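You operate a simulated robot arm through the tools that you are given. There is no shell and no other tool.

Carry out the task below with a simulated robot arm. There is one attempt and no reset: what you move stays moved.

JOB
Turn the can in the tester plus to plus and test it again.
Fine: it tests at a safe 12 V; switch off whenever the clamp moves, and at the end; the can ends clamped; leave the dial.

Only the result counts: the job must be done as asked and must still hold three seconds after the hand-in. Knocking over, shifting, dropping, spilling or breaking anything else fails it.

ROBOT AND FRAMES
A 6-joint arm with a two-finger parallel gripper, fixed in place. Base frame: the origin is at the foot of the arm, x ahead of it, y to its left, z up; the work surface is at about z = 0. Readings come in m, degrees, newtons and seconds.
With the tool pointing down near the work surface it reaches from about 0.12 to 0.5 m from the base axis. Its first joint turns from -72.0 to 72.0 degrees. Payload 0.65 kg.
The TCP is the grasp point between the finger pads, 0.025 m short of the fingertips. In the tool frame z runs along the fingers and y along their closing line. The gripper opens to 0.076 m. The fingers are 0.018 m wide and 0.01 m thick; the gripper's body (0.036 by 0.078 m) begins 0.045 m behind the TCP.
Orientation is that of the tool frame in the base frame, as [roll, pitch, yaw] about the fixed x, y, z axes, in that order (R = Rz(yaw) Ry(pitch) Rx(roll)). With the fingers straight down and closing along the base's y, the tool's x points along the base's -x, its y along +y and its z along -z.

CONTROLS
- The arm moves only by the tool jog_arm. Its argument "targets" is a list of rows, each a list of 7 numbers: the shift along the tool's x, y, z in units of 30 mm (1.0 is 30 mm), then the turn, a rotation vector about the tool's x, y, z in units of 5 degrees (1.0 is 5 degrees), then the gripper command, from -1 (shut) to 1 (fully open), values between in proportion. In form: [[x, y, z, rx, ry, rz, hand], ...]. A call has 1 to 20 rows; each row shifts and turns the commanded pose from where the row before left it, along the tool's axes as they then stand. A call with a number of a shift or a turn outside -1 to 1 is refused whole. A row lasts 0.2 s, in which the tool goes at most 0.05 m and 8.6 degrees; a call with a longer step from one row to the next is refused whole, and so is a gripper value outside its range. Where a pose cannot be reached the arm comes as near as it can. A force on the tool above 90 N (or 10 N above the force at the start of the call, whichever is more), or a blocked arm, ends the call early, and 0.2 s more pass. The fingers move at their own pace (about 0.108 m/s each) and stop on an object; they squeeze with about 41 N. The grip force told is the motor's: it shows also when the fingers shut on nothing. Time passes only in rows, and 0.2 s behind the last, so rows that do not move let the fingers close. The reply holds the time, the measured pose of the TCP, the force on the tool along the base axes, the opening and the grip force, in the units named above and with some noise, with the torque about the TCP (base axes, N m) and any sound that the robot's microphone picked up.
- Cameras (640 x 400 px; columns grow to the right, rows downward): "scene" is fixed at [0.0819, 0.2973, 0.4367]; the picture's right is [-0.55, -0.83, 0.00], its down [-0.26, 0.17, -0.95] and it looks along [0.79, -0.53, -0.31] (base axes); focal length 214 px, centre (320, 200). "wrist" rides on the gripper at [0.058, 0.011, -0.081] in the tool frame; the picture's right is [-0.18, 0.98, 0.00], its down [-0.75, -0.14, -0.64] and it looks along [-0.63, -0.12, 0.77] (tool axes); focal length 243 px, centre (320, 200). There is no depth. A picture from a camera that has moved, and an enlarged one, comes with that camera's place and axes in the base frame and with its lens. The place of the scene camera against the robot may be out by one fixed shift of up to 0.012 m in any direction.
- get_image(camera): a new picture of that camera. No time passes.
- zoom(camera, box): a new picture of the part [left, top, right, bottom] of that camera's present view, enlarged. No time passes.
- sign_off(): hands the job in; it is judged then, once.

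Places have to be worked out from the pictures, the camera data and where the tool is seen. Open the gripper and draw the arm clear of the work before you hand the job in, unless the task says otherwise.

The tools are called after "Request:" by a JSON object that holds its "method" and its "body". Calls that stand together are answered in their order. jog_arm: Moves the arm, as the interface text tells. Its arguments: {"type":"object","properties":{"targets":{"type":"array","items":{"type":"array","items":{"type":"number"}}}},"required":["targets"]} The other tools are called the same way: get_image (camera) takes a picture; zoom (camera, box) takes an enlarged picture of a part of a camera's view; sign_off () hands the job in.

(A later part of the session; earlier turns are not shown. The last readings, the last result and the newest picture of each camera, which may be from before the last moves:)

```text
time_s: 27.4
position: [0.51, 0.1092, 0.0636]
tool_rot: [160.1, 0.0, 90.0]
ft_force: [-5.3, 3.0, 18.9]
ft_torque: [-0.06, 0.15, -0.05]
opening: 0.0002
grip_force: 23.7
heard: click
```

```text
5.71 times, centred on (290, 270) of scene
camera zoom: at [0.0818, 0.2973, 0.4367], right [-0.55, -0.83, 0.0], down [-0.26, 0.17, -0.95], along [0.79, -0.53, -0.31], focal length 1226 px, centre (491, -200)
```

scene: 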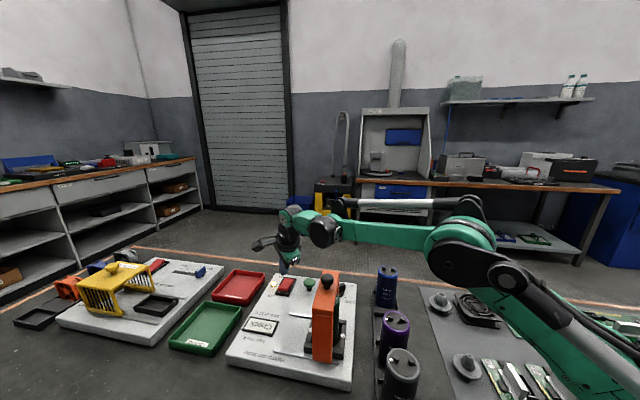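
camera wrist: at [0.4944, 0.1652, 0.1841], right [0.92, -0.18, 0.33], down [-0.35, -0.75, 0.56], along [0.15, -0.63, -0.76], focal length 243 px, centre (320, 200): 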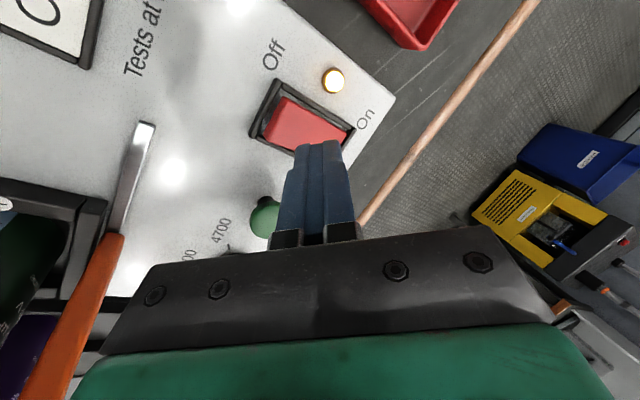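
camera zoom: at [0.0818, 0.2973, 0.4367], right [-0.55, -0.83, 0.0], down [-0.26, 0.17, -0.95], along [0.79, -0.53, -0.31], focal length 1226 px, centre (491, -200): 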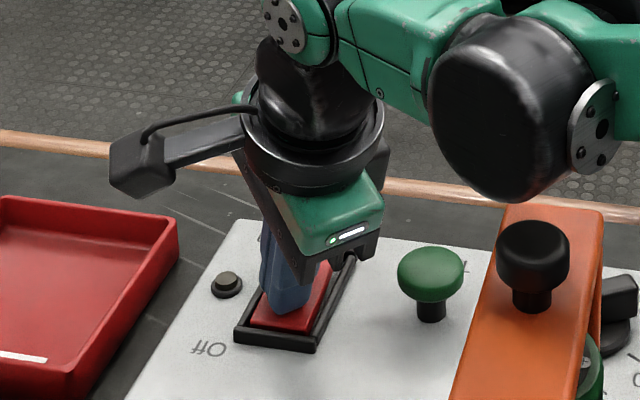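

Click heard and the lamp is dark: the tester is off. I'll lift off and retrace the path back to above the clamp.

Request:
{"method": "jog_arm", "body": {"targets": [[0, 0.24, -0.66, 0, 0, 0, -1], [0, 0.24, -0.66, 0, 0, 0, -1], [-0.16, -0.47, -0.7, 0.5, 0, 0, -1], [-0.16, -0.5, -0.68, 0.5, 0, 0, -1], [-0.16, -0.53, -0.66, 0.5, 0, 0, -1], [-0.16, -0.56, -0.63, 0.5, 0, 0, -1], [-0.093, -0.35, -0.82, 0.667, 0, 0, -1], [-0.093, -0.4, -0.8, 0.667, 0, 0, -1], [-0.093, -0.44, -0.78, 0.667, 0, 0, -1], [0, 0, 0, 0, 0, 0, -1]]}}

Request:
{"method": "get_image", "body": {"camera": "scene"}}

Request:
{"method": "get_image", "body": {"camera": "wrist"}}

```text
time_s: 29.6
position: [0.3848, 0.0803, 0.2347]
tool_rot: [-179.7, -0.1, 90.0]
ft_force: [-0.8, -0.2, 0.4]
ft_torque: [0.0, 0.01, -0.01]
opening: 0.0
grip_force: 23.3
```

```text
taken
```

scene: 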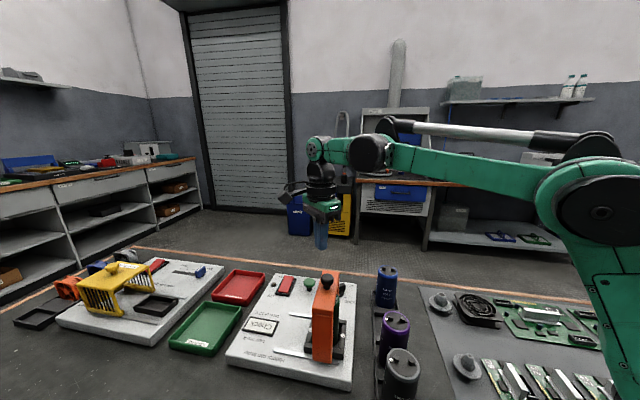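

```text
taken
camera wrist: at [0.3971, 0.1377, 0.3141], right [0.98, -0.18, 0.0], down [-0.14, -0.75, 0.64], along [-0.12, -0.63, -0.77], focal length 243 px, centre (320, 200)
```

wrist: 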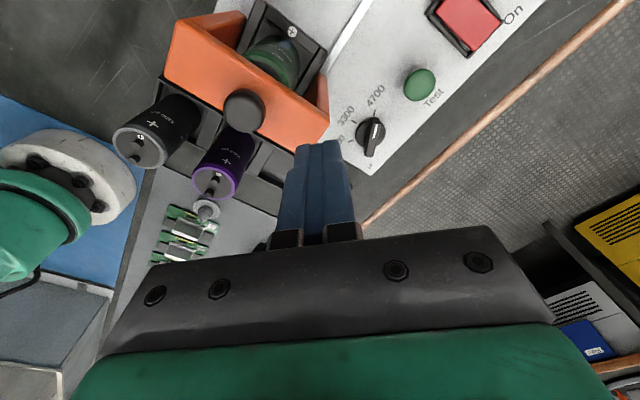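

The arm is back above the clamp. I'll turn the tool so the fingers close along the clamp's slide direction (yaw 135°), part-open the hand, and move over the knob.

Request:
{"method": "jog_arm", "body": {"targets": [[0, 0, -0.3, 0, 0, -1, -1], [0, 0, 0, 0, 0, -1, 0.4], [0, 0, 0, 0, 0, -1, 0.4], [0, 0, 0, 0, 0, -1, 0.4], [0, 0, 0, 0, 0, -1, 0.4], [0, 0, 0, 0, 0, -1, 0.4], [0, 0, 0, 0, 0, -1, 0.4], [0, 0, 0, 0, 0, -1, 0.4], [0, 0, 0, 0, 0, -1, 0.4], [0.65, -0.28, 0, 0, 0, 0, 0.4], [0.65, -0.28, 0, 0, 0, 0, 0.4], [0, 0, 0, 0, 0, 0, 0.4]]}}

Request:
{"method": "get_image", "body": {"camera": "wrist"}}

Request:
{"method": "get_image", "body": {"camera": "scene"}}

```text
time_s: 32.2
position: [0.3446, 0.0964, 0.2418]
tool_rot: [-179.9, -0.1, 134.9]
ft_force: [-0.8, -0.5, -0.1]
ft_torque: [0.0, 0.0, 0.02]
opening: 0.0533
grip_force: 0.1
```

```text
taken
camera wrist: at [0.312, 0.1447, 0.3205], right [0.83, 0.56, 0.0], down [0.43, -0.63, 0.64], along [0.36, -0.53, -0.77], focal length 243 px, centre (320, 200)
```

wrist: 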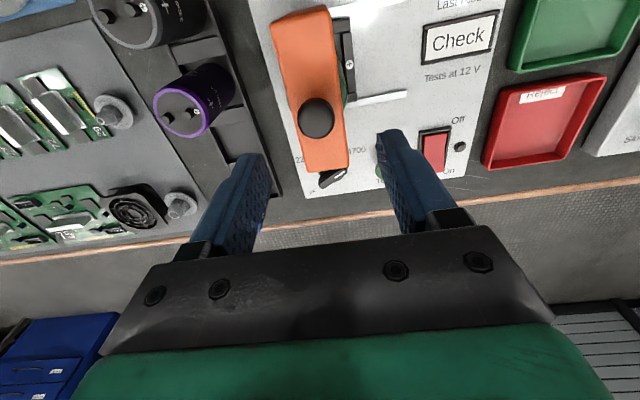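

```text
taken
```

scene: 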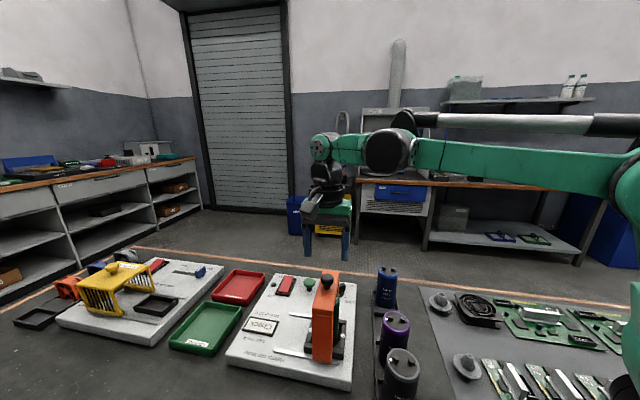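

The knob is at ≈ (0.343, 0.096), right under the tool. I'll descend until the fingertips are just above the beam, then close on the knob cap.

Request:
{"method": "jog_arm", "body": {"targets": [[0, 0, 0.65, 0, 0, 0, 0.4], [0, 0, 0.65, 0, 0, 0, 0.4], [0, 0, 0.6, 0, 0, 0, 0.4], [0, 0, 0, 0, 0, 0, 0.4]]}}

Request:
{"method": "zoom", "body": {"camera": "scene", "box": [280, 230, 370, 300]}}

Request:
{"method": "get_image", "body": {"camera": "wrist"}}

```text
time_s: 33.2
position: [0.3442, 0.0961, 0.1853]
tool_rot: [-179.8, -0.2, 135.1]
ft_force: [1.0, -0.2, 0.6]
ft_torque: [0.01, -0.04, 0.01]
opening: 0.0531
grip_force: 0.1
```

```text
5.71 times, centred on (325, 265) of scene
camera zoom: at [0.0819, 0.2973, 0.4367], right [-0.55, -0.83, 0.0], down [-0.26, 0.17, -0.95], along [0.79, -0.53, -0.31], focal length 1226 px, centre (291, -171)
```

zoom: 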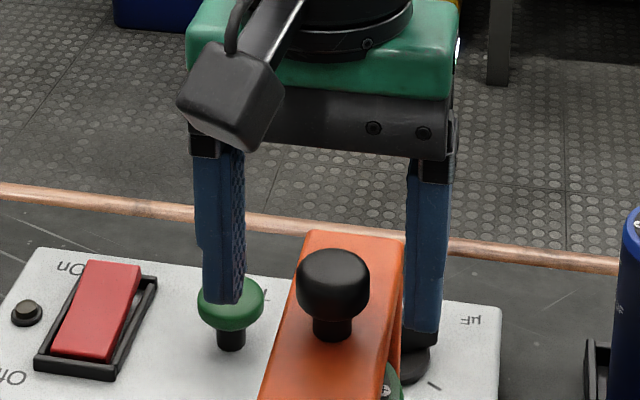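

```text
taken
camera wrist: at [0.3131, 0.145, 0.2645], right [0.83, 0.56, 0.0], down [0.43, -0.63, 0.64], along [0.36, -0.53, -0.77], focal length 243 px, centre (320, 200)
```

wrist: 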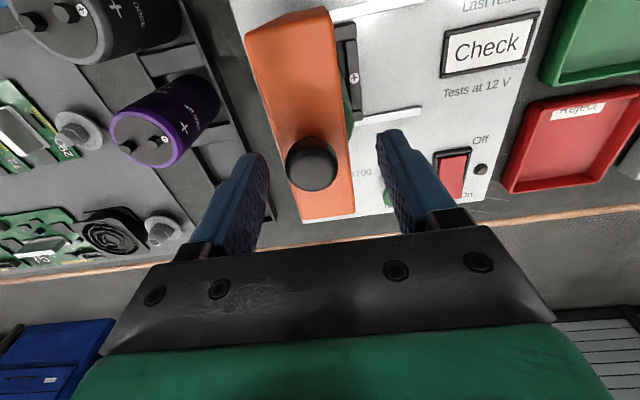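

I'm level with the knob; it looks a couple of millimetres off-centre along the closing line. A zoom will confirm.

Request:
{"method": "zoom", "body": {"camera": "wrist", "box": [230, 100, 430, 230]}}

```text
3.08 times, centred on (330, 165) of wrist
camera zoom: at [0.3131, 0.145, 0.2645], right [0.83, 0.56, 0.0], down [0.43, -0.63, 0.64], along [0.36, -0.53, -0.77], focal length 746 px, centre (289, 308)
```

zoom: 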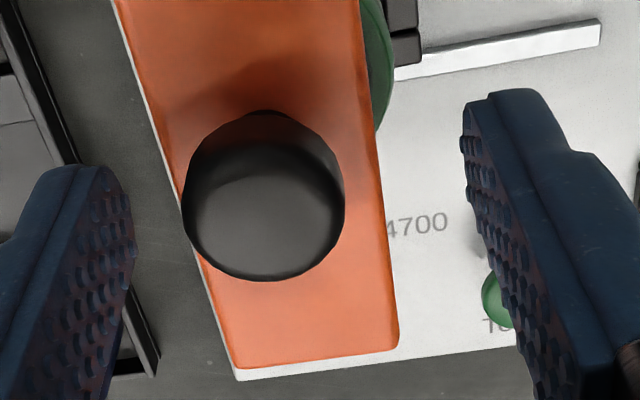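

The knob is ~4 mm to the −q side; I'll shift to centre on it, lower 2 mm and close.

Request:
{"method": "jog_arm", "body": {"targets": [[0.02, -0.13, 0.07, 0, 0, 0, 0.4], [0, 0, 0, 0, 0, 0, 0.0], [0, 0, 0, 0, 0, 0, -0.2], [0, 0, 0, 0, 0, 0, -1], [0, 0, 0, 0, 0, 0, -1]]}}

Request:
{"method": "zoom", "body": {"camera": "scene", "box": [280, 230, 370, 300]}}

```text
time_s: 34.4
position: [0.343, 0.0945, 0.1823]
tool_rot: [-180.0, -0.1, 135.1]
ft_force: [7.1, 5.6, 6.9]
ft_torque: [0.18, -0.07, -0.03]
opening: 0.0238
grip_force: 40.0
```

```text
5.71 times, centred on (325, 265) of scene
camera zoom: at [0.0819, 0.2973, 0.4367], right [-0.55, -0.83, 0.0], down [-0.26, 0.17, -0.95], along [0.79, -0.53, -0.31], focal length 1226 px, centre (291, -171)
```

zoom: 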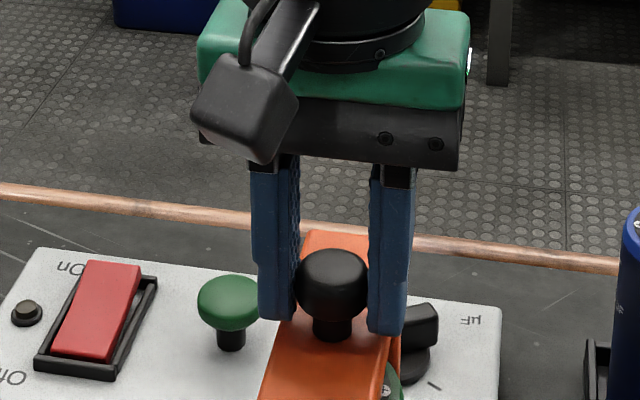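

The knob is gripped (opening 23.8 mm). With the switch off, I'll slide the clamp toward the display (+q) gently and watch the force.

Request:
{"method": "jog_arm", "body": {"targets": [[0, 0.2, 0, 0, 0, 0, -1], [0, 0.33, 0, 0, 0, 0, -1], [0, 0.33, 0, 0, 0, 0, -1]]}}

Request:
{"method": "get_image", "body": {"camera": "scene"}}

```text
time_s: 35.2
position: [0.3606, 0.115, 0.1831]
tool_rot: [-179.9, -0.1, 135.0]
ft_force: [0.8, -3.2, -22.6]
ft_torque: [0.08, -0.08, -0.06]
opening: 0.0235
grip_force: 39.5
```

```text
taken
```

scene: 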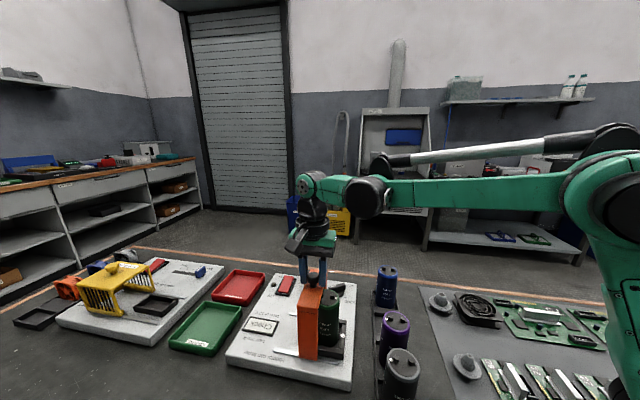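

The clamp is sliding freely and the can is becoming exposed. I'll continue, easing slightly downward to relieve the pull.

Request:
{"method": "jog_arm", "body": {"targets": [[0, 0.33, 0.02, 0, 0, 0, -1], [0, 0.33, 0.01, 0, 0, 0, -1], [0, 0.33, 0, 0, 0, 0, -1]]}}

Request:
{"method": "get_image", "body": {"camera": "scene"}}

Request:
{"method": "get_image", "body": {"camera": "wrist"}}

```text
time_s: 36.0
position: [0.3817, 0.1335, 0.1823]
tool_rot: [-180.0, 0.0, 135.0]
ft_force: [8.8, -10.1, 54.4]
ft_torque: [-0.31, -0.61, -0.06]
opening: 0.0236
grip_force: 39.7
```

```text
taken
```

scene: 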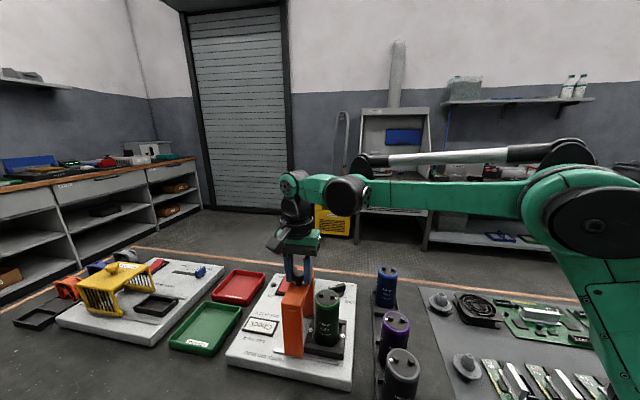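

```text
taken
camera wrist: at [0.3477, 0.1816, 0.2621], right [0.83, 0.56, 0.0], down [0.43, -0.63, 0.64], along [0.36, -0.53, -0.77], focal length 243 px, centre (320, 200)
```

wrist: 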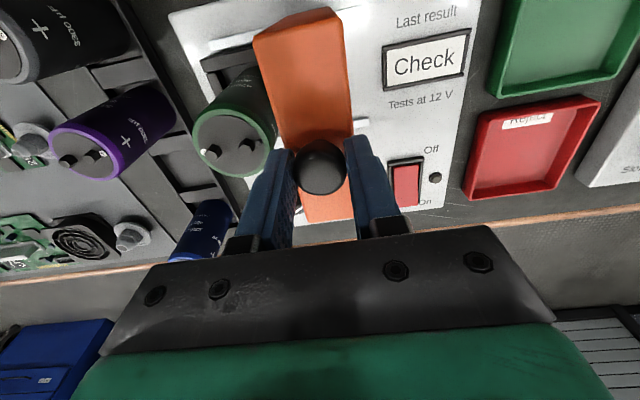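

The clamp has moved ~55 mm and the can top is exposed. I'm pushing down a bit hard (54 N), so I'll ease up and move a little further to the end.

Request:
{"method": "jog_arm", "body": {"targets": [[-0.02, 0.1, -0.03, 0, 0, 0, -1], [-0.01, 0.2, 0, 0, 0, 0, -1]]}}

```text
time_s: 36.6
position: [0.388, 0.1406, 0.1826]
tool_rot: [-179.9, -0.1, 135.0]
ft_force: [0.7, -4.5, 2.6]
ft_torque: [-0.37, -0.89, -0.36]
opening: 0.0233
grip_force: 40.0
```

Forces are low again. I'll move another centimetre and check for the end of travel.

Request:
{"method": "jog_arm", "body": {"targets": [[0, 0.17, 0, 0, 0, 0, -1], [0, 0.17, 0, 0, 0, 0, -1]]}}

Request:
{"method": "zoom", "body": {"camera": "scene", "box": [220, 240, 380, 395]}}

Request:
{"method": "get_image", "body": {"camera": "wrist"}}

```text
time_s: 37.2
position: [0.3919, 0.144, 0.1823]
tool_rot: [-178.6, -0.4, 134.8]
ft_force: [-68.5, -53.3, -20.5]
ft_torque: [-0.29, 0.21, -0.12]
opening: 0.0289
grip_force: 43.5
```

```text
2.58 times, centred on (300, 318) of scene
camera zoom: at [0.0819, 0.2972, 0.4367], right [-0.55, -0.83, 0.0], down [-0.26, 0.17, -0.95], along [0.79, -0.53, -0.31], focal length 554 px, centre (372, -103)
```

zoom: 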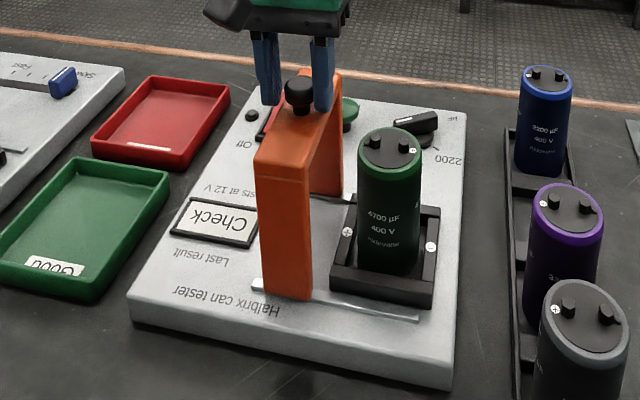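

```text
taken
camera wrist: at [0.3604, 0.1931, 0.2625], right [0.83, 0.56, -0.02], down [0.44, -0.63, 0.64], along [0.34, -0.54, -0.77], focal length 243 px, centre (320, 200)
```

wrist: 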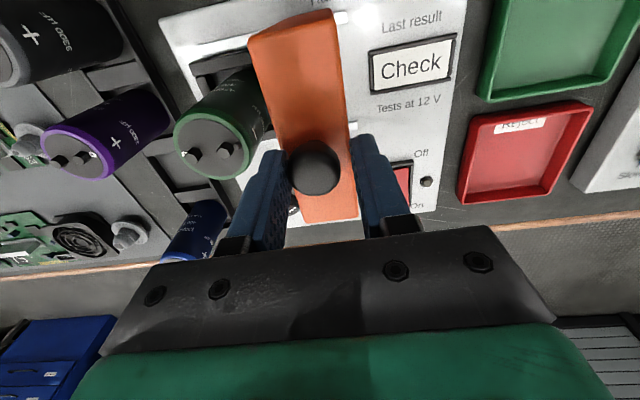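

That's the end of travel (87 N), about 67 mm of slide. I'll relax the push, open the fingers and lift off the knob.

Request:
{"method": "jog_arm", "body": {"targets": [[0, -0.2, 0, 0, 0, 0, -1], [0, -0.05, 0, 0, 0, 0, -1], [0, 0, 0, 0, 0, 0, 0.3], [0, 0, 0, 0, 0, 0, 0.3], [0, 0, -0.5, 0, 0, 0, 0.3], [0, 0, -1, 0, 0, 0, 0.3], [0, 0, -1, 0, 0, 0, 0.3], [0, 0, 0, 0, 0, 0, 0.3]]}}

Request:
{"method": "get_image", "body": {"camera": "wrist"}}

Request:
{"method": "zoom", "body": {"camera": "scene", "box": [220, 240, 380, 395]}}

```text
time_s: 39.0
position: [0.3935, 0.1437, 0.2609]
tool_rot: [-179.8, 0.0, 135.0]
ft_force: [1.0, 0.9, 0.0]
ft_torque: [-0.02, 0.0, -0.05]
opening: 0.0496
grip_force: 0.0
```

```text
taken
camera wrist: at [0.3597, 0.1913, 0.3398], right [0.83, 0.56, 0.0], down [0.43, -0.63, 0.64], along [0.36, -0.53, -0.77], focal length 243 px, centre (320, 200)
```

wrist: 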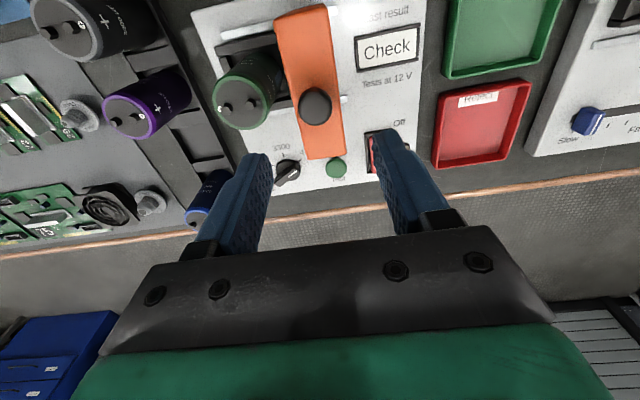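

```text
2.58 times, centred on (300, 318) of scene
camera zoom: at [0.0819, 0.2973, 0.4367], right [-0.55, -0.83, 0.0], down [-0.26, 0.17, -0.95], along [0.79, -0.53, -0.31], focal length 554 px, centre (372, -103)
```

zoom: 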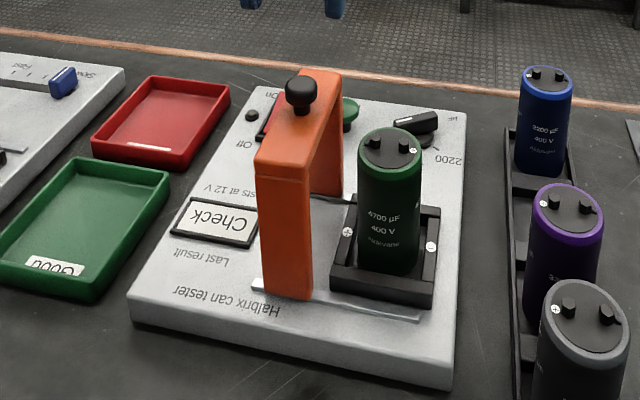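

The clamp is open and released. I'll zoom on the can for its centre, diameter and top height.

Request:
{"method": "zoom", "body": {"camera": "wrist", "box": [190, 10, 350, 150]}}

Request:
{"method": "zoom", "body": {"camera": "scene", "box": [295, 265, 365, 335]}}

```text
2.86 times, centred on (270, 80) of wrist
camera zoom: at [0.3597, 0.1913, 0.3398], right [0.83, 0.56, 0.0], down [0.43, -0.63, 0.64], along [0.36, -0.53, -0.77], focal length 693 px, centre (463, 543)
```

zoom: 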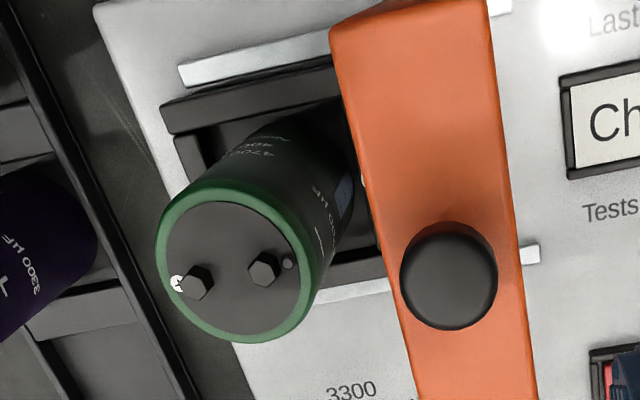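

```text
5.71 times, centred on (330, 300) of scene
camera zoom: at [0.0819, 0.2973, 0.4367], right [-0.55, -0.83, 0.0], down [-0.26, 0.17, -0.95], along [0.79, -0.53, -0.31], focal length 1226 px, centre (263, -371)
```

zoom: 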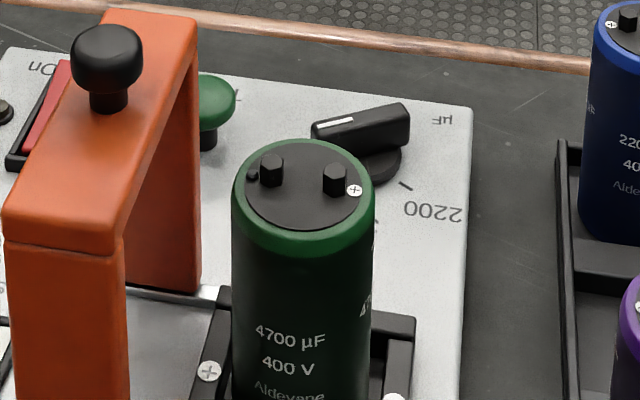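

The can top is at ≈ (0.343, 0.096, 0.126), diameter ≈ 47 mm, with "+" on the −q side. I'll move over it with a 62 mm opening, keeping clear of the beam.

Request:
{"method": "jog_arm", "body": {"targets": [[0.02, -0.77, 0, 0, 0, 0, 0.63], [0.02, -0.77, 0, 0, 0, 0, 0.63], [0.02, -0.77, 0, 0, 0, 0, 0.63], [0, 0, 0.9, 0, 0, 0, 0.63], [0, 0, 0.9, 0, 0, 0, 0.63], [0, 0, 0, 0, 0, 0, 0.63]]}}

Request:
{"method": "get_image", "body": {"camera": "wrist"}}

Request:
{"method": "zoom", "body": {"camera": "scene", "box": [260, 210, 400, 340]}}

```text
time_s: 40.4
position: [0.341, 0.0935, 0.206]
tool_rot: [-179.9, -0.2, 135.0]
ft_force: [0.2, 0.1, 0.5]
ft_torque: [-0.03, -0.01, 0.0]
opening: 0.062
grip_force: 0.1
```

```text
taken
camera wrist: at [0.3079, 0.1414, 0.2863], right [0.83, 0.56, 0.0], down [0.43, -0.63, 0.64], along [0.36, -0.53, -0.77], focal length 243 px, centre (320, 200)
```

wrist: 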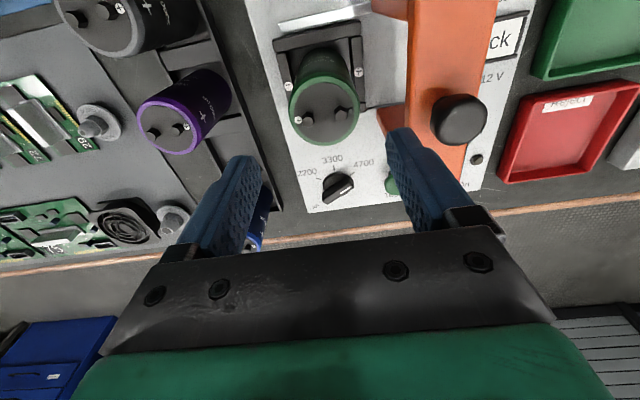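

```text
3.08 times, centred on (330, 275) of scene
camera zoom: at [0.0819, 0.2973, 0.4367], right [-0.55, -0.83, 0.0], down [-0.26, 0.17, -0.95], along [0.79, -0.53, -0.31], focal length 660 px, centre (289, -31)
```

zoom: 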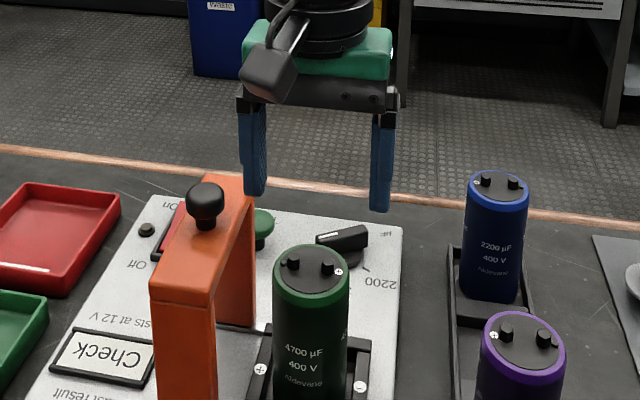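

Before touching the can I'll test whether the wrist can really turn 180° from here, with the empty hand at this safe height.

Request:
{"method": "jog_arm", "body": {"targets": [[0, 0, -0.3, 0, 0, -1, 0.63], [0, 0, 0, 0, 0, -1, 0.63], [0, 0, 0, 0, 0, -1, 0.63], [0, 0, 0, 0, 0, -1, 0.63], [0, 0, 0, 0, 0, -1, 0.63], [0, 0, 0, 0, 0, -1, 0.63], [0, 0, 0, 0, 0, -1, 0.63], [0, 0, 0, 0, 0, -1, 0.63], [0, 0, 0, 0, 0, -1, 0.63], [0, 0, 0, 0, 0, -1, 0.63], [0, 0, 0, 0, 0, -1, 0.63], [0, 0, 0, 0, 0, -1, 0.63], [0, 0, 0, 0, 0, -1, 0.63], [0, 0, 0, 0, 0, -1, 0.63], [0, 0, 0, 0, 0, -1, 0.63], [0, 0, 0, 0, 0, -1, 0.63], [0, 0, 0, 0, 0, -1, 0.63], [0, 0, 0, 0, 0, -1, 0.63]]}}

Request:
{"method": "get_image", "body": {"camera": "wrist"}}

```text
time_s: 44.2
position: [0.3405, 0.0951, 0.2116]
tool_rot: [179.9, -0.1, -134.9]
ft_force: [0.3, 0.7, -0.3]
ft_torque: [0.04, 0.01, -0.02]
opening: 0.0618
grip_force: 0.1
```

```text
taken
camera wrist: at [0.2925, 0.0602, 0.2927], right [-0.57, 0.82, 0.0], down [0.63, 0.43, 0.64], along [0.53, 0.36, -0.77], focal length 243 px, centre (320, 200)
```

wrist: 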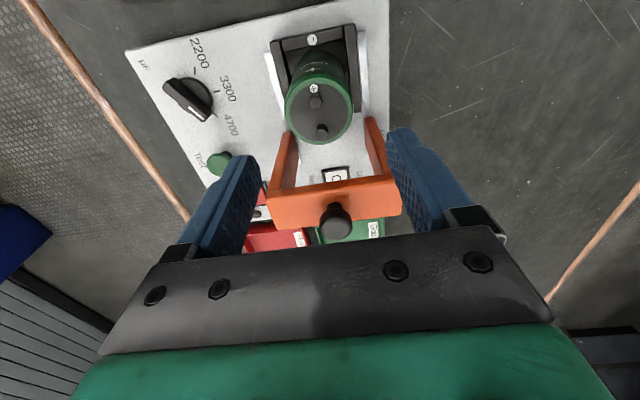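

Yaw 225° works. This is a good view of the can's top, so I'll zoom for its centre and then continue the rotation test.

Request:
{"method": "zoom", "body": {"camera": "wrist", "box": [250, 20, 400, 160]}}

Request:
{"method": "jog_arm", "body": {"targets": [[0, 0, 0, 0, 0, -1, 0.63], [0, 0, 0, 0, 0, -1, 0.63], [0, 0, 0, 0, 0, -1, 0.63], [0, 0, 0, 0, 0, -1, 0.63], [0, 0, 0, 0, 0, -1, 0.63], [0, 0, 0, 0, 0, -1, 0.63], [0, 0, 0, 0, 0, -1, 0.63], [0, 0, 0, 0, 0, -1, 0.63], [0, 0, 0, 0, 0, -1, 0.63], [0, 0, 0, 0, 0, -1, 0.63], [0, 0, 0, 0, 0, -1, 0.63], [0, 0, 0, 0, 0, -1, 0.63], [0, 0, 0, 0, 0, -1, 0.63], [0, 0, 0, 0, 0, -1, 0.63], [0, 0, 0, 0, 0, -1, 0.63], [0, 0, 0, 0, 0, -1, 0.63], [0, 0, 0, 0, 0, -1, 0.63], [0, 0, 0, 0, 0, -1, 0.63]]}}

Request:
{"method": "get_image", "body": {"camera": "wrist"}}

```text
2.86 times, centred on (325, 90) of wrist
camera zoom: at [0.2925, 0.0602, 0.2927], right [-0.57, 0.82, 0.0], down [0.63, 0.43, 0.64], along [0.53, 0.36, -0.77], focal length 693 px, centre (306, 514)
```

zoom: 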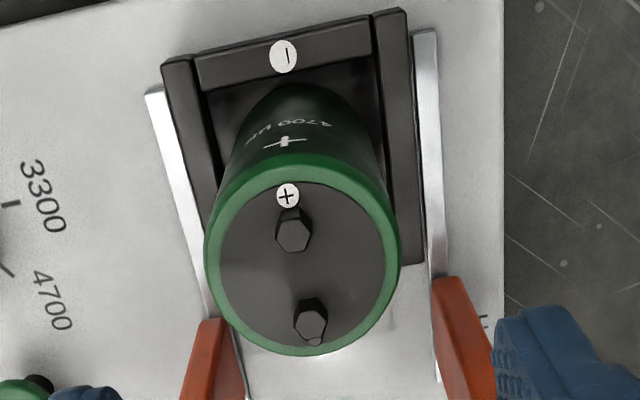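

```text
time_s: 48.0
position: [0.3415, 0.0956, 0.2125]
tool_rot: [-180.0, 0.2, -44.9]
ft_force: [0.6, 0.1, -0.5]
ft_torque: [-0.01, 0.0, -0.01]
opening: 0.0618
grip_force: 0.1
```

```text
taken
camera wrist: at [0.3749, 0.0454, 0.2927], right [-0.82, -0.57, 0.0], down [-0.43, 0.63, 0.64], along [-0.37, 0.53, -0.77], focal length 243 px, centre (320, 200)
```

wrist: 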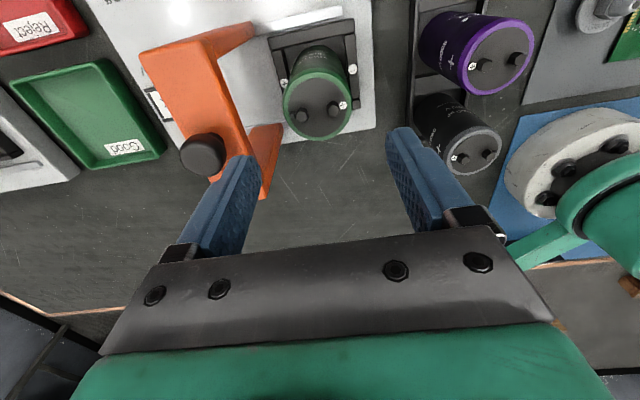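

The wrist turns the full 180° (yaw 135° → 315°). I'll zoom on the can from this opposite side to average out errors in its centre.

Request:
{"method": "zoom", "body": {"camera": "wrist", "box": [250, 20, 400, 160]}}

```text
2.86 times, centred on (325, 90) of wrist
camera zoom: at [0.3749, 0.0454, 0.2927], right [-0.82, -0.57, 0.0], down [-0.43, 0.63, 0.64], along [-0.37, 0.53, -0.77], focal length 693 px, centre (306, 514)
```

zoom: 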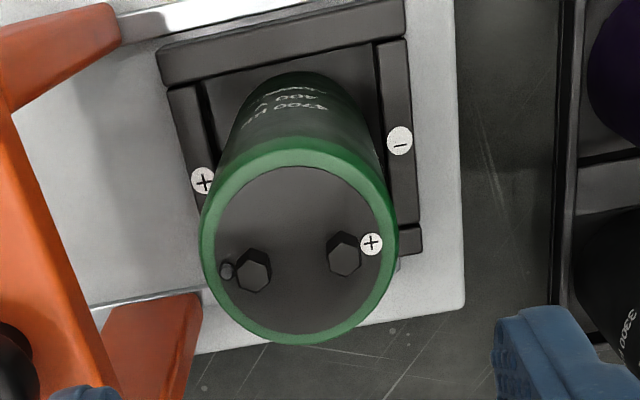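

Averaging views, the can's axis is at ≈ (0.343, 0.095), top z ≈ 0.124. I'll grip from this side: nudge 2 mm to centre and descend partway around the can top.

Request:
{"method": "jog_arm", "body": {"targets": [[0.06, -0.02, 0, 0, 0, 0, 0.63], [0, 0, 0.8, 0, 0, 0, 0.63], [0, 0, 0.8, 0, 0, 0, 0.63], [0, 0, 0, 0, 0, 0, 0.63]]}}

Request:
{"method": "get_image", "body": {"camera": "wrist"}}

Request:
{"method": "zoom", "body": {"camera": "scene", "box": [270, 220, 390, 330]}}

```text
time_s: 49.0
position: [0.3433, 0.0936, 0.1643]
tool_rot: [179.9, 0.1, -45.0]
ft_force: [0.6, 0.5, 0.1]
ft_torque: [0.0, 0.01, 0.0]
opening: 0.062
grip_force: 0.0
```

```text
taken
camera wrist: at [0.3759, 0.0437, 0.244], right [-0.83, -0.56, 0.0], down [-0.43, 0.63, 0.64], along [-0.36, 0.53, -0.77], focal length 243 px, centre (320, 200)
```

wrist: 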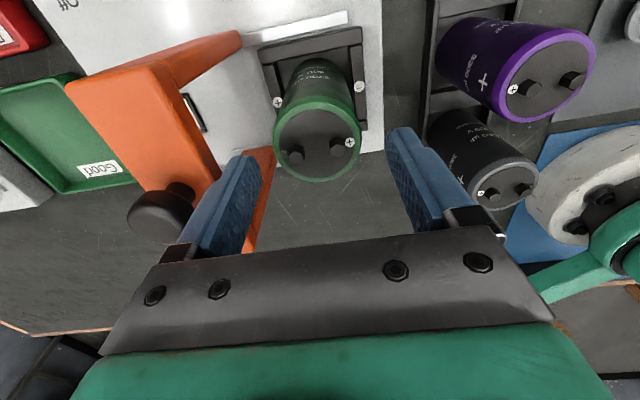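

```text
3.64 times, centred on (330, 275) of scene
camera zoom: at [0.0819, 0.2973, 0.4367], right [-0.55, -0.83, 0.0], down [-0.26, 0.17, -0.95], along [0.79, -0.53, -0.31], focal length 780 px, centre (284, -73)
```

zoom: 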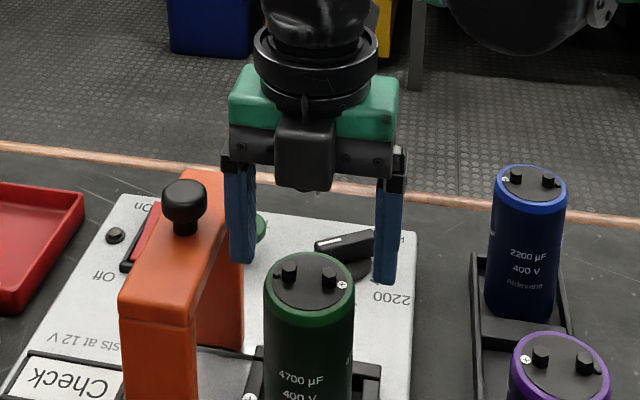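

I'll check the centring with a zoom before going further down.

Request:
{"method": "zoom", "body": {"camera": "wrist", "box": [230, 60, 430, 200]}}

```text
2.86 times, centred on (330, 130) of wrist
camera zoom: at [0.3759, 0.0437, 0.244], right [-0.83, -0.56, 0.0], down [-0.43, 0.63, 0.64], along [-0.36, 0.53, -0.77], focal length 693 px, centre (291, 400)
```

zoom: 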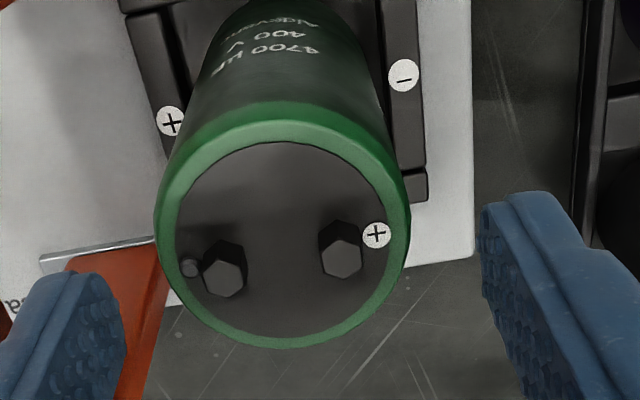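

The can is centred between the fingers. I'll lower to grip height (tips ~4 cm below the can's top) without closing yet.

Request:
{"method": "jog_arm", "body": {"targets": [[0, 0.03, 0.6, 0, 0, 0, 0.63], [0, 0, 0.6, 0, 0, 0, 0.63], [0, 0, 0.6, 0, 0, 0, 0.63], [0, 0, 0, 0, 0, 0, 0.63]]}}

Request:
{"method": "get_image", "body": {"camera": "wrist"}}

Request:
{"method": "zoom", "body": {"camera": "scene", "box": [270, 230, 390, 350]}}

```text
time_s: 50.0
position: [0.3413, 0.0945, 0.1092]
tool_rot: [179.9, 0.2, -45.0]
ft_force: [0.0, -0.2, -0.8]
ft_torque: [0.05, 0.0, -0.01]
opening: 0.0621
grip_force: 0.0
```

```text
taken
camera wrist: at [0.3747, 0.0442, 0.1892], right [-0.83, -0.56, 0.0], down [-0.43, 0.63, 0.64], along [-0.36, 0.53, -0.77], focal length 243 px, centre (320, 200)
```

wrist: 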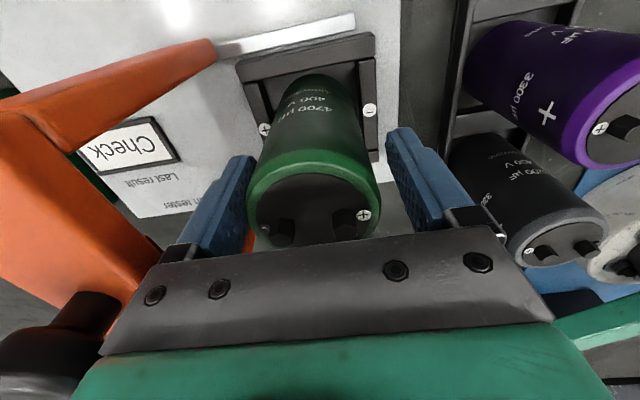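

```text
3.33 times, centred on (330, 290) of scene
camera zoom: at [0.0819, 0.2973, 0.4367], right [-0.55, -0.83, 0.0], down [-0.26, 0.17, -0.95], along [0.79, -0.53, -0.31], focal length 715 px, centre (287, -100)
```

zoom: 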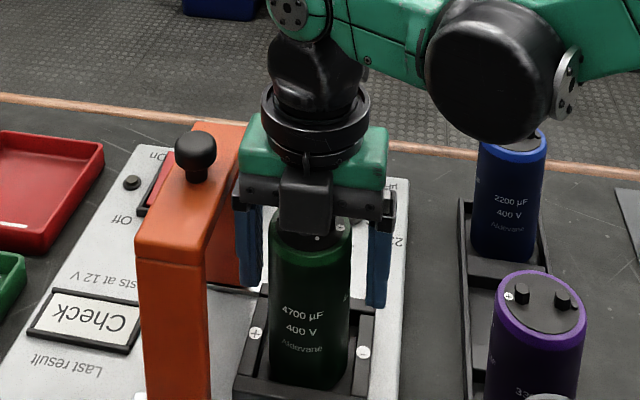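

The can seems slightly closer to one finger; I'll zoom to see the gaps before closing.

Request:
{"method": "zoom", "body": {"camera": "wrist", "box": [220, 60, 420, 250]}}

```text
2.11 times, centred on (320, 155) of wrist
camera zoom: at [0.3747, 0.0442, 0.1892], right [-0.83, -0.56, 0.0], down [-0.43, 0.63, 0.64], along [-0.36, 0.53, -0.77], focal length 511 px, centre (320, 295)
```

zoom: 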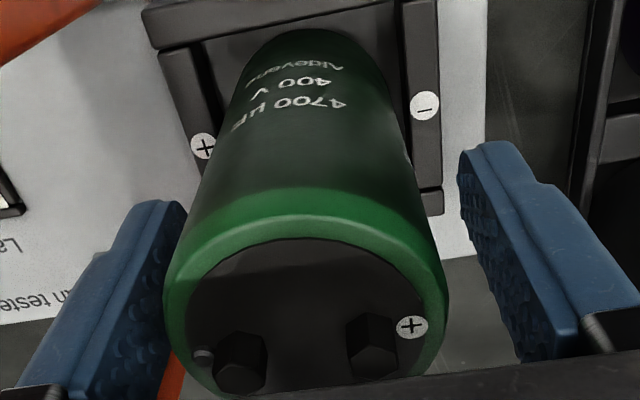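

The can is ~2 mm toward one finger; I'll shift to centre and close on it.

Request:
{"method": "jog_arm", "body": {"targets": [[0, -0.075, 0, 0, 0, 0, 0.63], [0, 0, 0, 0, 0, 0, 0.4], [0, 0, 0, 0, 0, 0, 0.28], [0, 0, 0, 0, 0, 0, 0.2], [0, 0, 0, 0, 0, 0, -1], [0, 0, 0, 0, 0, 0, -1]]}}

Request:
{"method": "zoom", "body": {"camera": "scene", "box": [270, 230, 390, 350]}}

Request:
{"method": "zoom", "body": {"camera": "wrist", "box": [220, 60, 420, 250]}}

```text
time_s: 51.4
position: [0.3435, 0.096, 0.1084]
tool_rot: [180.0, 0.1, -45.0]
ft_force: [0.3, 1.0, 0.4]
ft_torque: [0.06, -0.04, -0.02]
opening: 0.0468
grip_force: 40.9
```

```text
3.33 times, centred on (330, 290) of scene
camera zoom: at [0.0819, 0.2973, 0.4367], right [-0.55, -0.83, 0.0], down [-0.26, 0.17, -0.95], along [0.79, -0.53, -0.31], focal length 715 px, centre (287, -100)
```

zoom: 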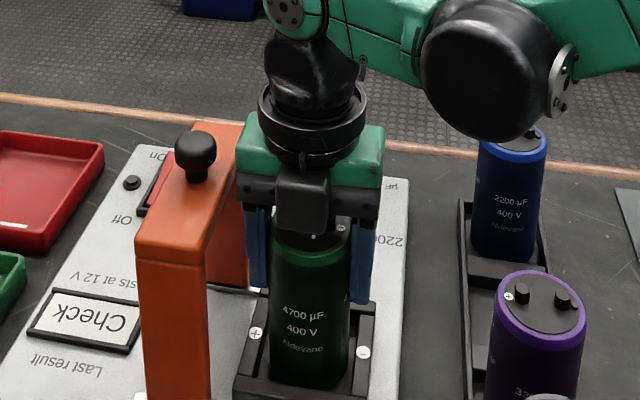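

```text
2.11 times, centred on (320, 155) of wrist
camera zoom: at [0.3764, 0.0453, 0.1893], right [-0.83, -0.56, 0.0], down [-0.43, 0.63, 0.64], along [-0.36, 0.53, -0.77], focal length 511 px, centre (320, 295)
```

zoom: 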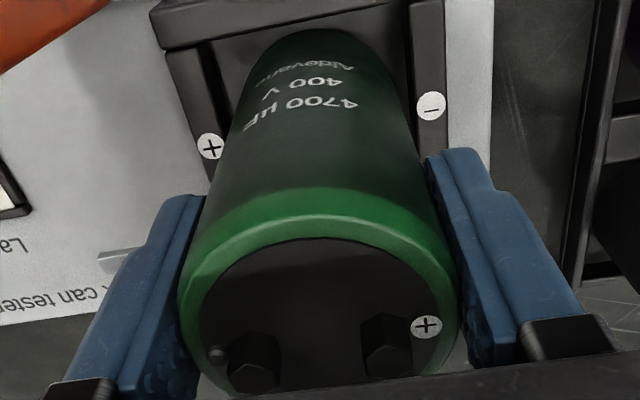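

Gripped at 46.8 mm with almost no side force. I'll take a reference zoom of the seated can, then lift 50 mm.

Request:
{"method": "zoom", "body": {"camera": "scene", "box": [300, 290, 360, 355]}}

Request:
{"method": "jog_arm", "body": {"targets": [[0, 0, -0.2, 0, 0, 0, -1], [0, 0, -0.5, 0, 0, 0, -1], [0, 0, -0.5, 0, 0, 0, -1], [0, 0, -0.5, 0, 0, 0, -1], [0, 0, 0, 0, 0, 0, -1]]}}

Request:
{"method": "get_image", "body": {"camera": "scene"}}

Request:
{"method": "get_image", "body": {"camera": "wrist"}}

```text
6.15 times, centred on (330, 322) of scene
camera zoom: at [0.0819, 0.2973, 0.4367], right [-0.55, -0.83, 0.0], down [-0.26, 0.17, -0.95], along [0.79, -0.53, -0.31], focal length 1320 px, centre (258, -554)
```

zoom: 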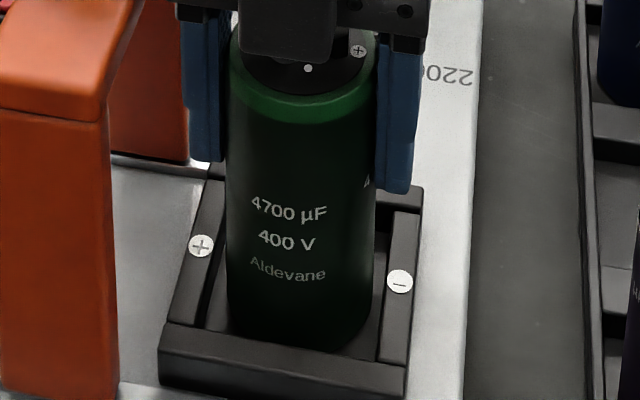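

```text
time_s: 52.6
position: [0.3433, 0.0933, 0.1611]
tool_rot: [179.9, 0.1, -45.0]
ft_force: [0.5, -0.2, -2.8]
ft_torque: [0.01, 0.0, -0.01]
opening: 0.0469
grip_force: 40.7
```

```text
taken
```

scene: 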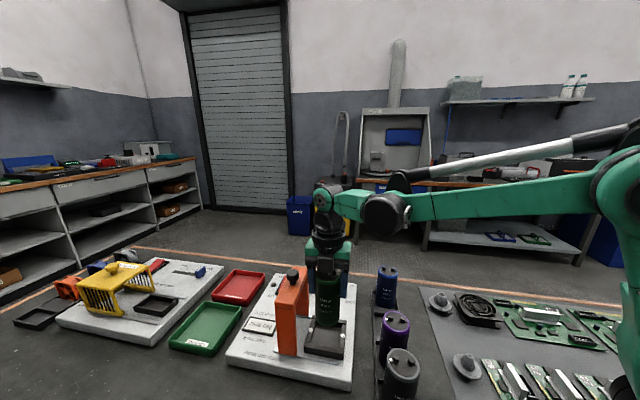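

```text
taken
camera wrist: at [0.3774, 0.0432, 0.2415], right [-0.83, -0.56, 0.0], down [-0.43, 0.63, 0.64], along [-0.36, 0.53, -0.77], focal length 243 px, centre (320, 200)
```

wrist: 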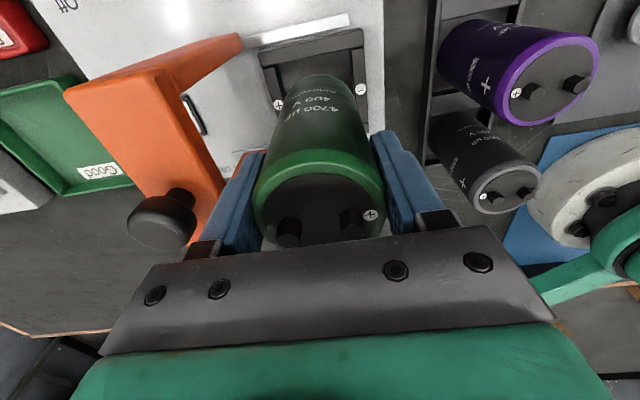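

The can is lifted (~2.8 N). I'll raise 1 cm more and rotate it 180° back to yaw 135° in two halves.

Request:
{"method": "jog_arm", "body": {"targets": [[0, 0, -0.35, 0, 0, 0, -1], [0, 0, 0, 0, 0, 1, -1], [0, 0, 0, 0, 0, 1, -1], [0, 0, 0, 0, 0, 1, -1], [0, 0, 0, 0, 0, 1, -1], [0, 0, 0, 0, 0, 1, -1], [0, 0, 0, 0, 0, 1, -1], [0, 0, 0, 0, 0, 1, -1], [0, 0, 0, 0, 0, 1, -1], [0, 0, 0, 0, 0, 1, -1], [0, 0, 0, 0, 0, 1, -1], [0, 0, 0, 0, 0, 1, -1], [0, 0, 0, 0, 0, 1, -1], [0, 0, 0, 0, 0, 1, -1], [0, 0, 0, 0, 0, 1, -1], [0, 0, 0, 0, 0, 1, -1], [0, 0, 0, 0, 0, 1, -1], [0, 0, 0, 0, 0, 1, -1], [0, 0, 0, 0, 0, 1, -1]]}}

Request:
{"method": "jog_arm", "body": {"targets": [[0, 0, 0, 0, 0, 1, -1], [0, 0, 0, 0, 0, 1, -1], [0, 0, 0, 0, 0, 1, -1], [0, 0, 0, 0, 0, 1, -1], [0, 0, 0, 0, 0, 1, -1], [0, 0, 0, 0, 0, 1, -1], [0, 0, 0, 0, 0, 1, -1], [0, 0, 0, 0, 0, 1, -1], [0, 0, 0, 0, 0, 1, -1], [0, 0, 0, 0, 0, 1, -1], [0, 0, 0, 0, 0, 1, -1], [0, 0, 0, 0, 0, 1, -1], [0, 0, 0, 0, 0, 1, -1], [0, 0, 0, 0, 0, 1, -1], [0, 0, 0, 0, 0, 1, -1], [0, 0, 0, 0, 0, 1, -1], [0, 0, 0, 0, 0, 1, -1], [0, 0, 0, 0, 0, 1, -1], [0, 0, 0, 0, 0, 0, -1]]}}

Request:
{"method": "get_image", "body": {"camera": "wrist"}}

Request:
{"method": "zoom", "body": {"camera": "scene", "box": [270, 230, 390, 350]}}

```text
time_s: 56.6
position: [0.3422, 0.0954, 0.1734]
tool_rot: [179.9, -0.1, -135.2]
ft_force: [-0.3, -1.0, -3.1]
ft_torque: [0.03, 0.03, 0.01]
opening: 0.0469
grip_force: 40.9
```

```text
time_s: 60.6
position: [0.3443, 0.0946, 0.1724]
tool_rot: [180.0, -0.1, 134.9]
ft_force: [-0.7, 0.1, -3.0]
ft_torque: [0.03, 0.01, 0.02]
opening: 0.047
grip_force: 41.0
```

```text
taken
camera wrist: at [0.3113, 0.1424, 0.2526], right [0.83, 0.56, 0.0], down [0.43, -0.63, 0.64], along [0.36, -0.53, -0.77], focal length 243 px, centre (320, 200)
```

wrist: 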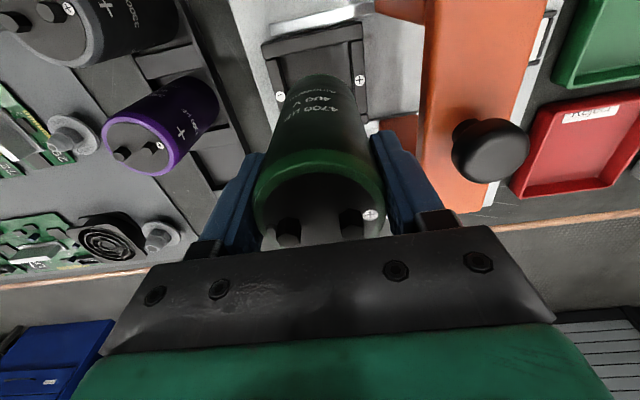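

```text
3.33 times, centred on (330, 290) of scene
camera zoom: at [0.0819, 0.2973, 0.4367], right [-0.55, -0.83, 0.0], down [-0.26, 0.17, -0.95], along [0.79, -0.53, -0.31], focal length 715 px, centre (287, -100)
```

zoom: 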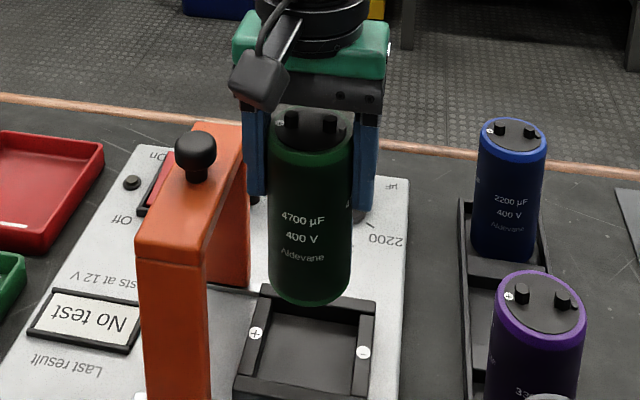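

The display now reads "No test", and the can's "+" now faces the cradle's "+". I'll lower to just above the cradle and compare its position with the reference view.

Request:
{"method": "jog_arm", "body": {"targets": [[0, 0, 0.6, 0, 0, 0, -1], [0, 0, 0.65, 0, 0, 0, -1], [0, 0, 0, 0, 0, 0, -1]]}}

Request:
{"method": "zoom", "body": {"camera": "scene", "box": [300, 290, 360, 355]}}

Request:
{"method": "zoom", "body": {"camera": "wrist", "box": [220, 20, 420, 250]}}

```text
time_s: 61.4
position: [0.3418, 0.0936, 0.1344]
tool_rot: [-179.9, -0.2, 135.1]
ft_force: [-0.3, -0.4, -2.2]
ft_torque: [0.0, -0.01, -0.01]
opening: 0.0471
grip_force: 41.0
```

```text
6.15 times, centred on (330, 322) of scene
camera zoom: at [0.0819, 0.2973, 0.4367], right [-0.55, -0.83, 0.0], down [-0.26, 0.17, -0.95], along [0.79, -0.53, -0.31], focal length 1320 px, centre (258, -554)
```

zoom: 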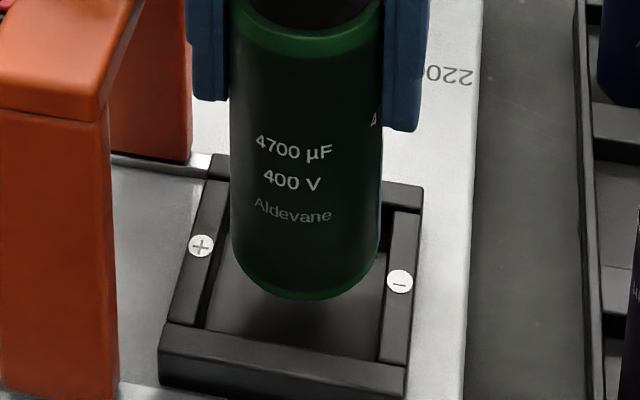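

```text
1.74 times, centred on (320, 135) of wrist
camera zoom: at [0.3086, 0.142, 0.2135], right [0.83, 0.56, 0.0], down [0.43, -0.63, 0.64], along [0.36, -0.53, -0.77], focal length 422 px, centre (320, 313)
```

zoom: 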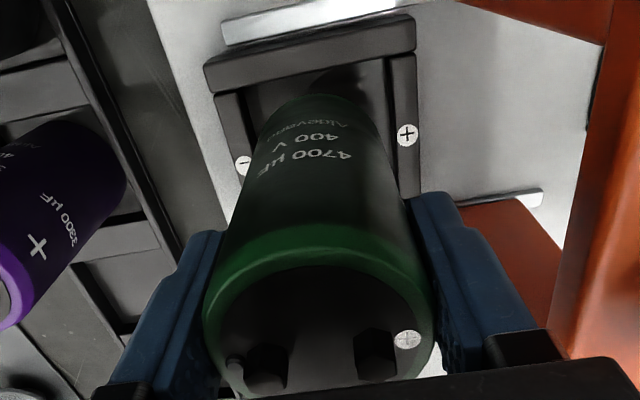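

The can sits about 1–1.5 mm off the reference in both axes; I'll correct that and lower gently into the cradle.

Request:
{"method": "jog_arm", "body": {"targets": [[-0.04, 0.035, 0.2, 0, 0, 0, -1], [0, 0, 0.3, 0, 0, 0, -1], [0, 0, 0.2, 0, 0, 0, -1], [0, 0, 0, 0, 0, 0, -1]]}}

Request:
{"method": "zoom", "body": {"camera": "scene", "box": [300, 290, 360, 355]}}

```text
time_s: 62.4
position: [0.3447, 0.0949, 0.1139]
tool_rot: [-179.9, -0.2, 135.0]
ft_force: [-1.2, 0.7, -2.6]
ft_torque: [-0.02, 0.02, -0.01]
opening: 0.0468
grip_force: 41.0
```

```text
6.15 times, centred on (330, 322) of scene
camera zoom: at [0.0819, 0.2973, 0.4367], right [-0.55, -0.83, 0.0], down [-0.26, 0.17, -0.95], along [0.79, -0.53, -0.31], focal length 1320 px, centre (258, -554)
```

zoom: 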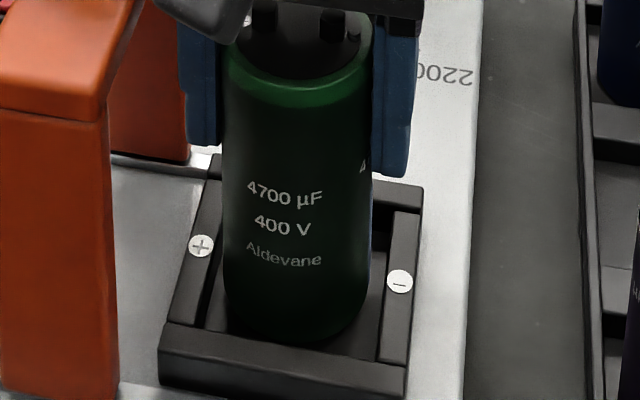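

Now it's about 1.5 mm over toward +q; I'll nudge back and lower the last 5 mm.

Request:
{"method": "jog_arm", "body": {"targets": [[0.01, -0.04, 0.05, 0, 0, 0, -1], [0, 0, 0.08, 0, 0, 0, -1], [0, 0, 0, 0, 0, 0, -1]]}}

Request:
{"method": "zoom", "body": {"camera": "scene", "box": [300, 290, 360, 355]}}

```text
time_s: 63.2
position: [0.3443, 0.0935, 0.1094]
tool_rot: [-179.9, -0.1, 135.0]
ft_force: [-0.2, 0.8, -2.5]
ft_torque: [0.01, 0.02, 0.02]
opening: 0.0469
grip_force: 40.9
```

```text
6.15 times, centred on (330, 322) of scene
camera zoom: at [0.0819, 0.2973, 0.4367], right [-0.55, -0.83, 0.0], down [-0.26, 0.17, -0.95], along [0.79, -0.53, -0.31], focal length 1320 px, centre (258, -554)
```

zoom: 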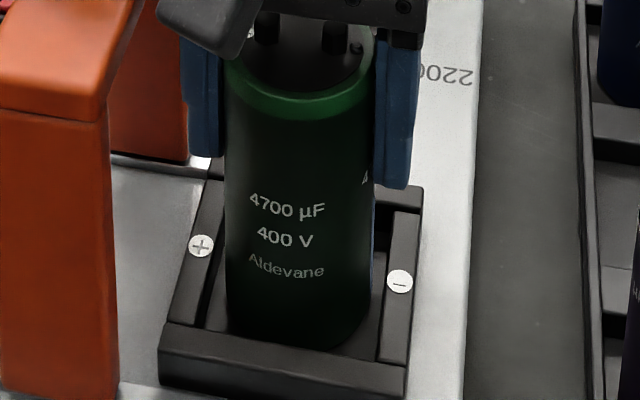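

Within about 1 mm of the reference, still carrying the weight. I'll lower another 1–2 mm until it seats.

Request:
{"method": "jog_arm", "body": {"targets": [[0, -0.01, 0.04, 0, 0, 0, -1], [0, 0, 0.02, 0, 0, 0, -1], [0, 0, 0, 0, 0, 0, -1]]}}

```text
time_s: 64.0
position: [0.3445, 0.0947, 0.1084]
tool_rot: [-179.9, -0.2, 135.0]
ft_force: [0.4, -0.4, 35.3]
ft_torque: [0.14, -0.06, 0.03]
opening: 0.047
grip_force: 40.9
```

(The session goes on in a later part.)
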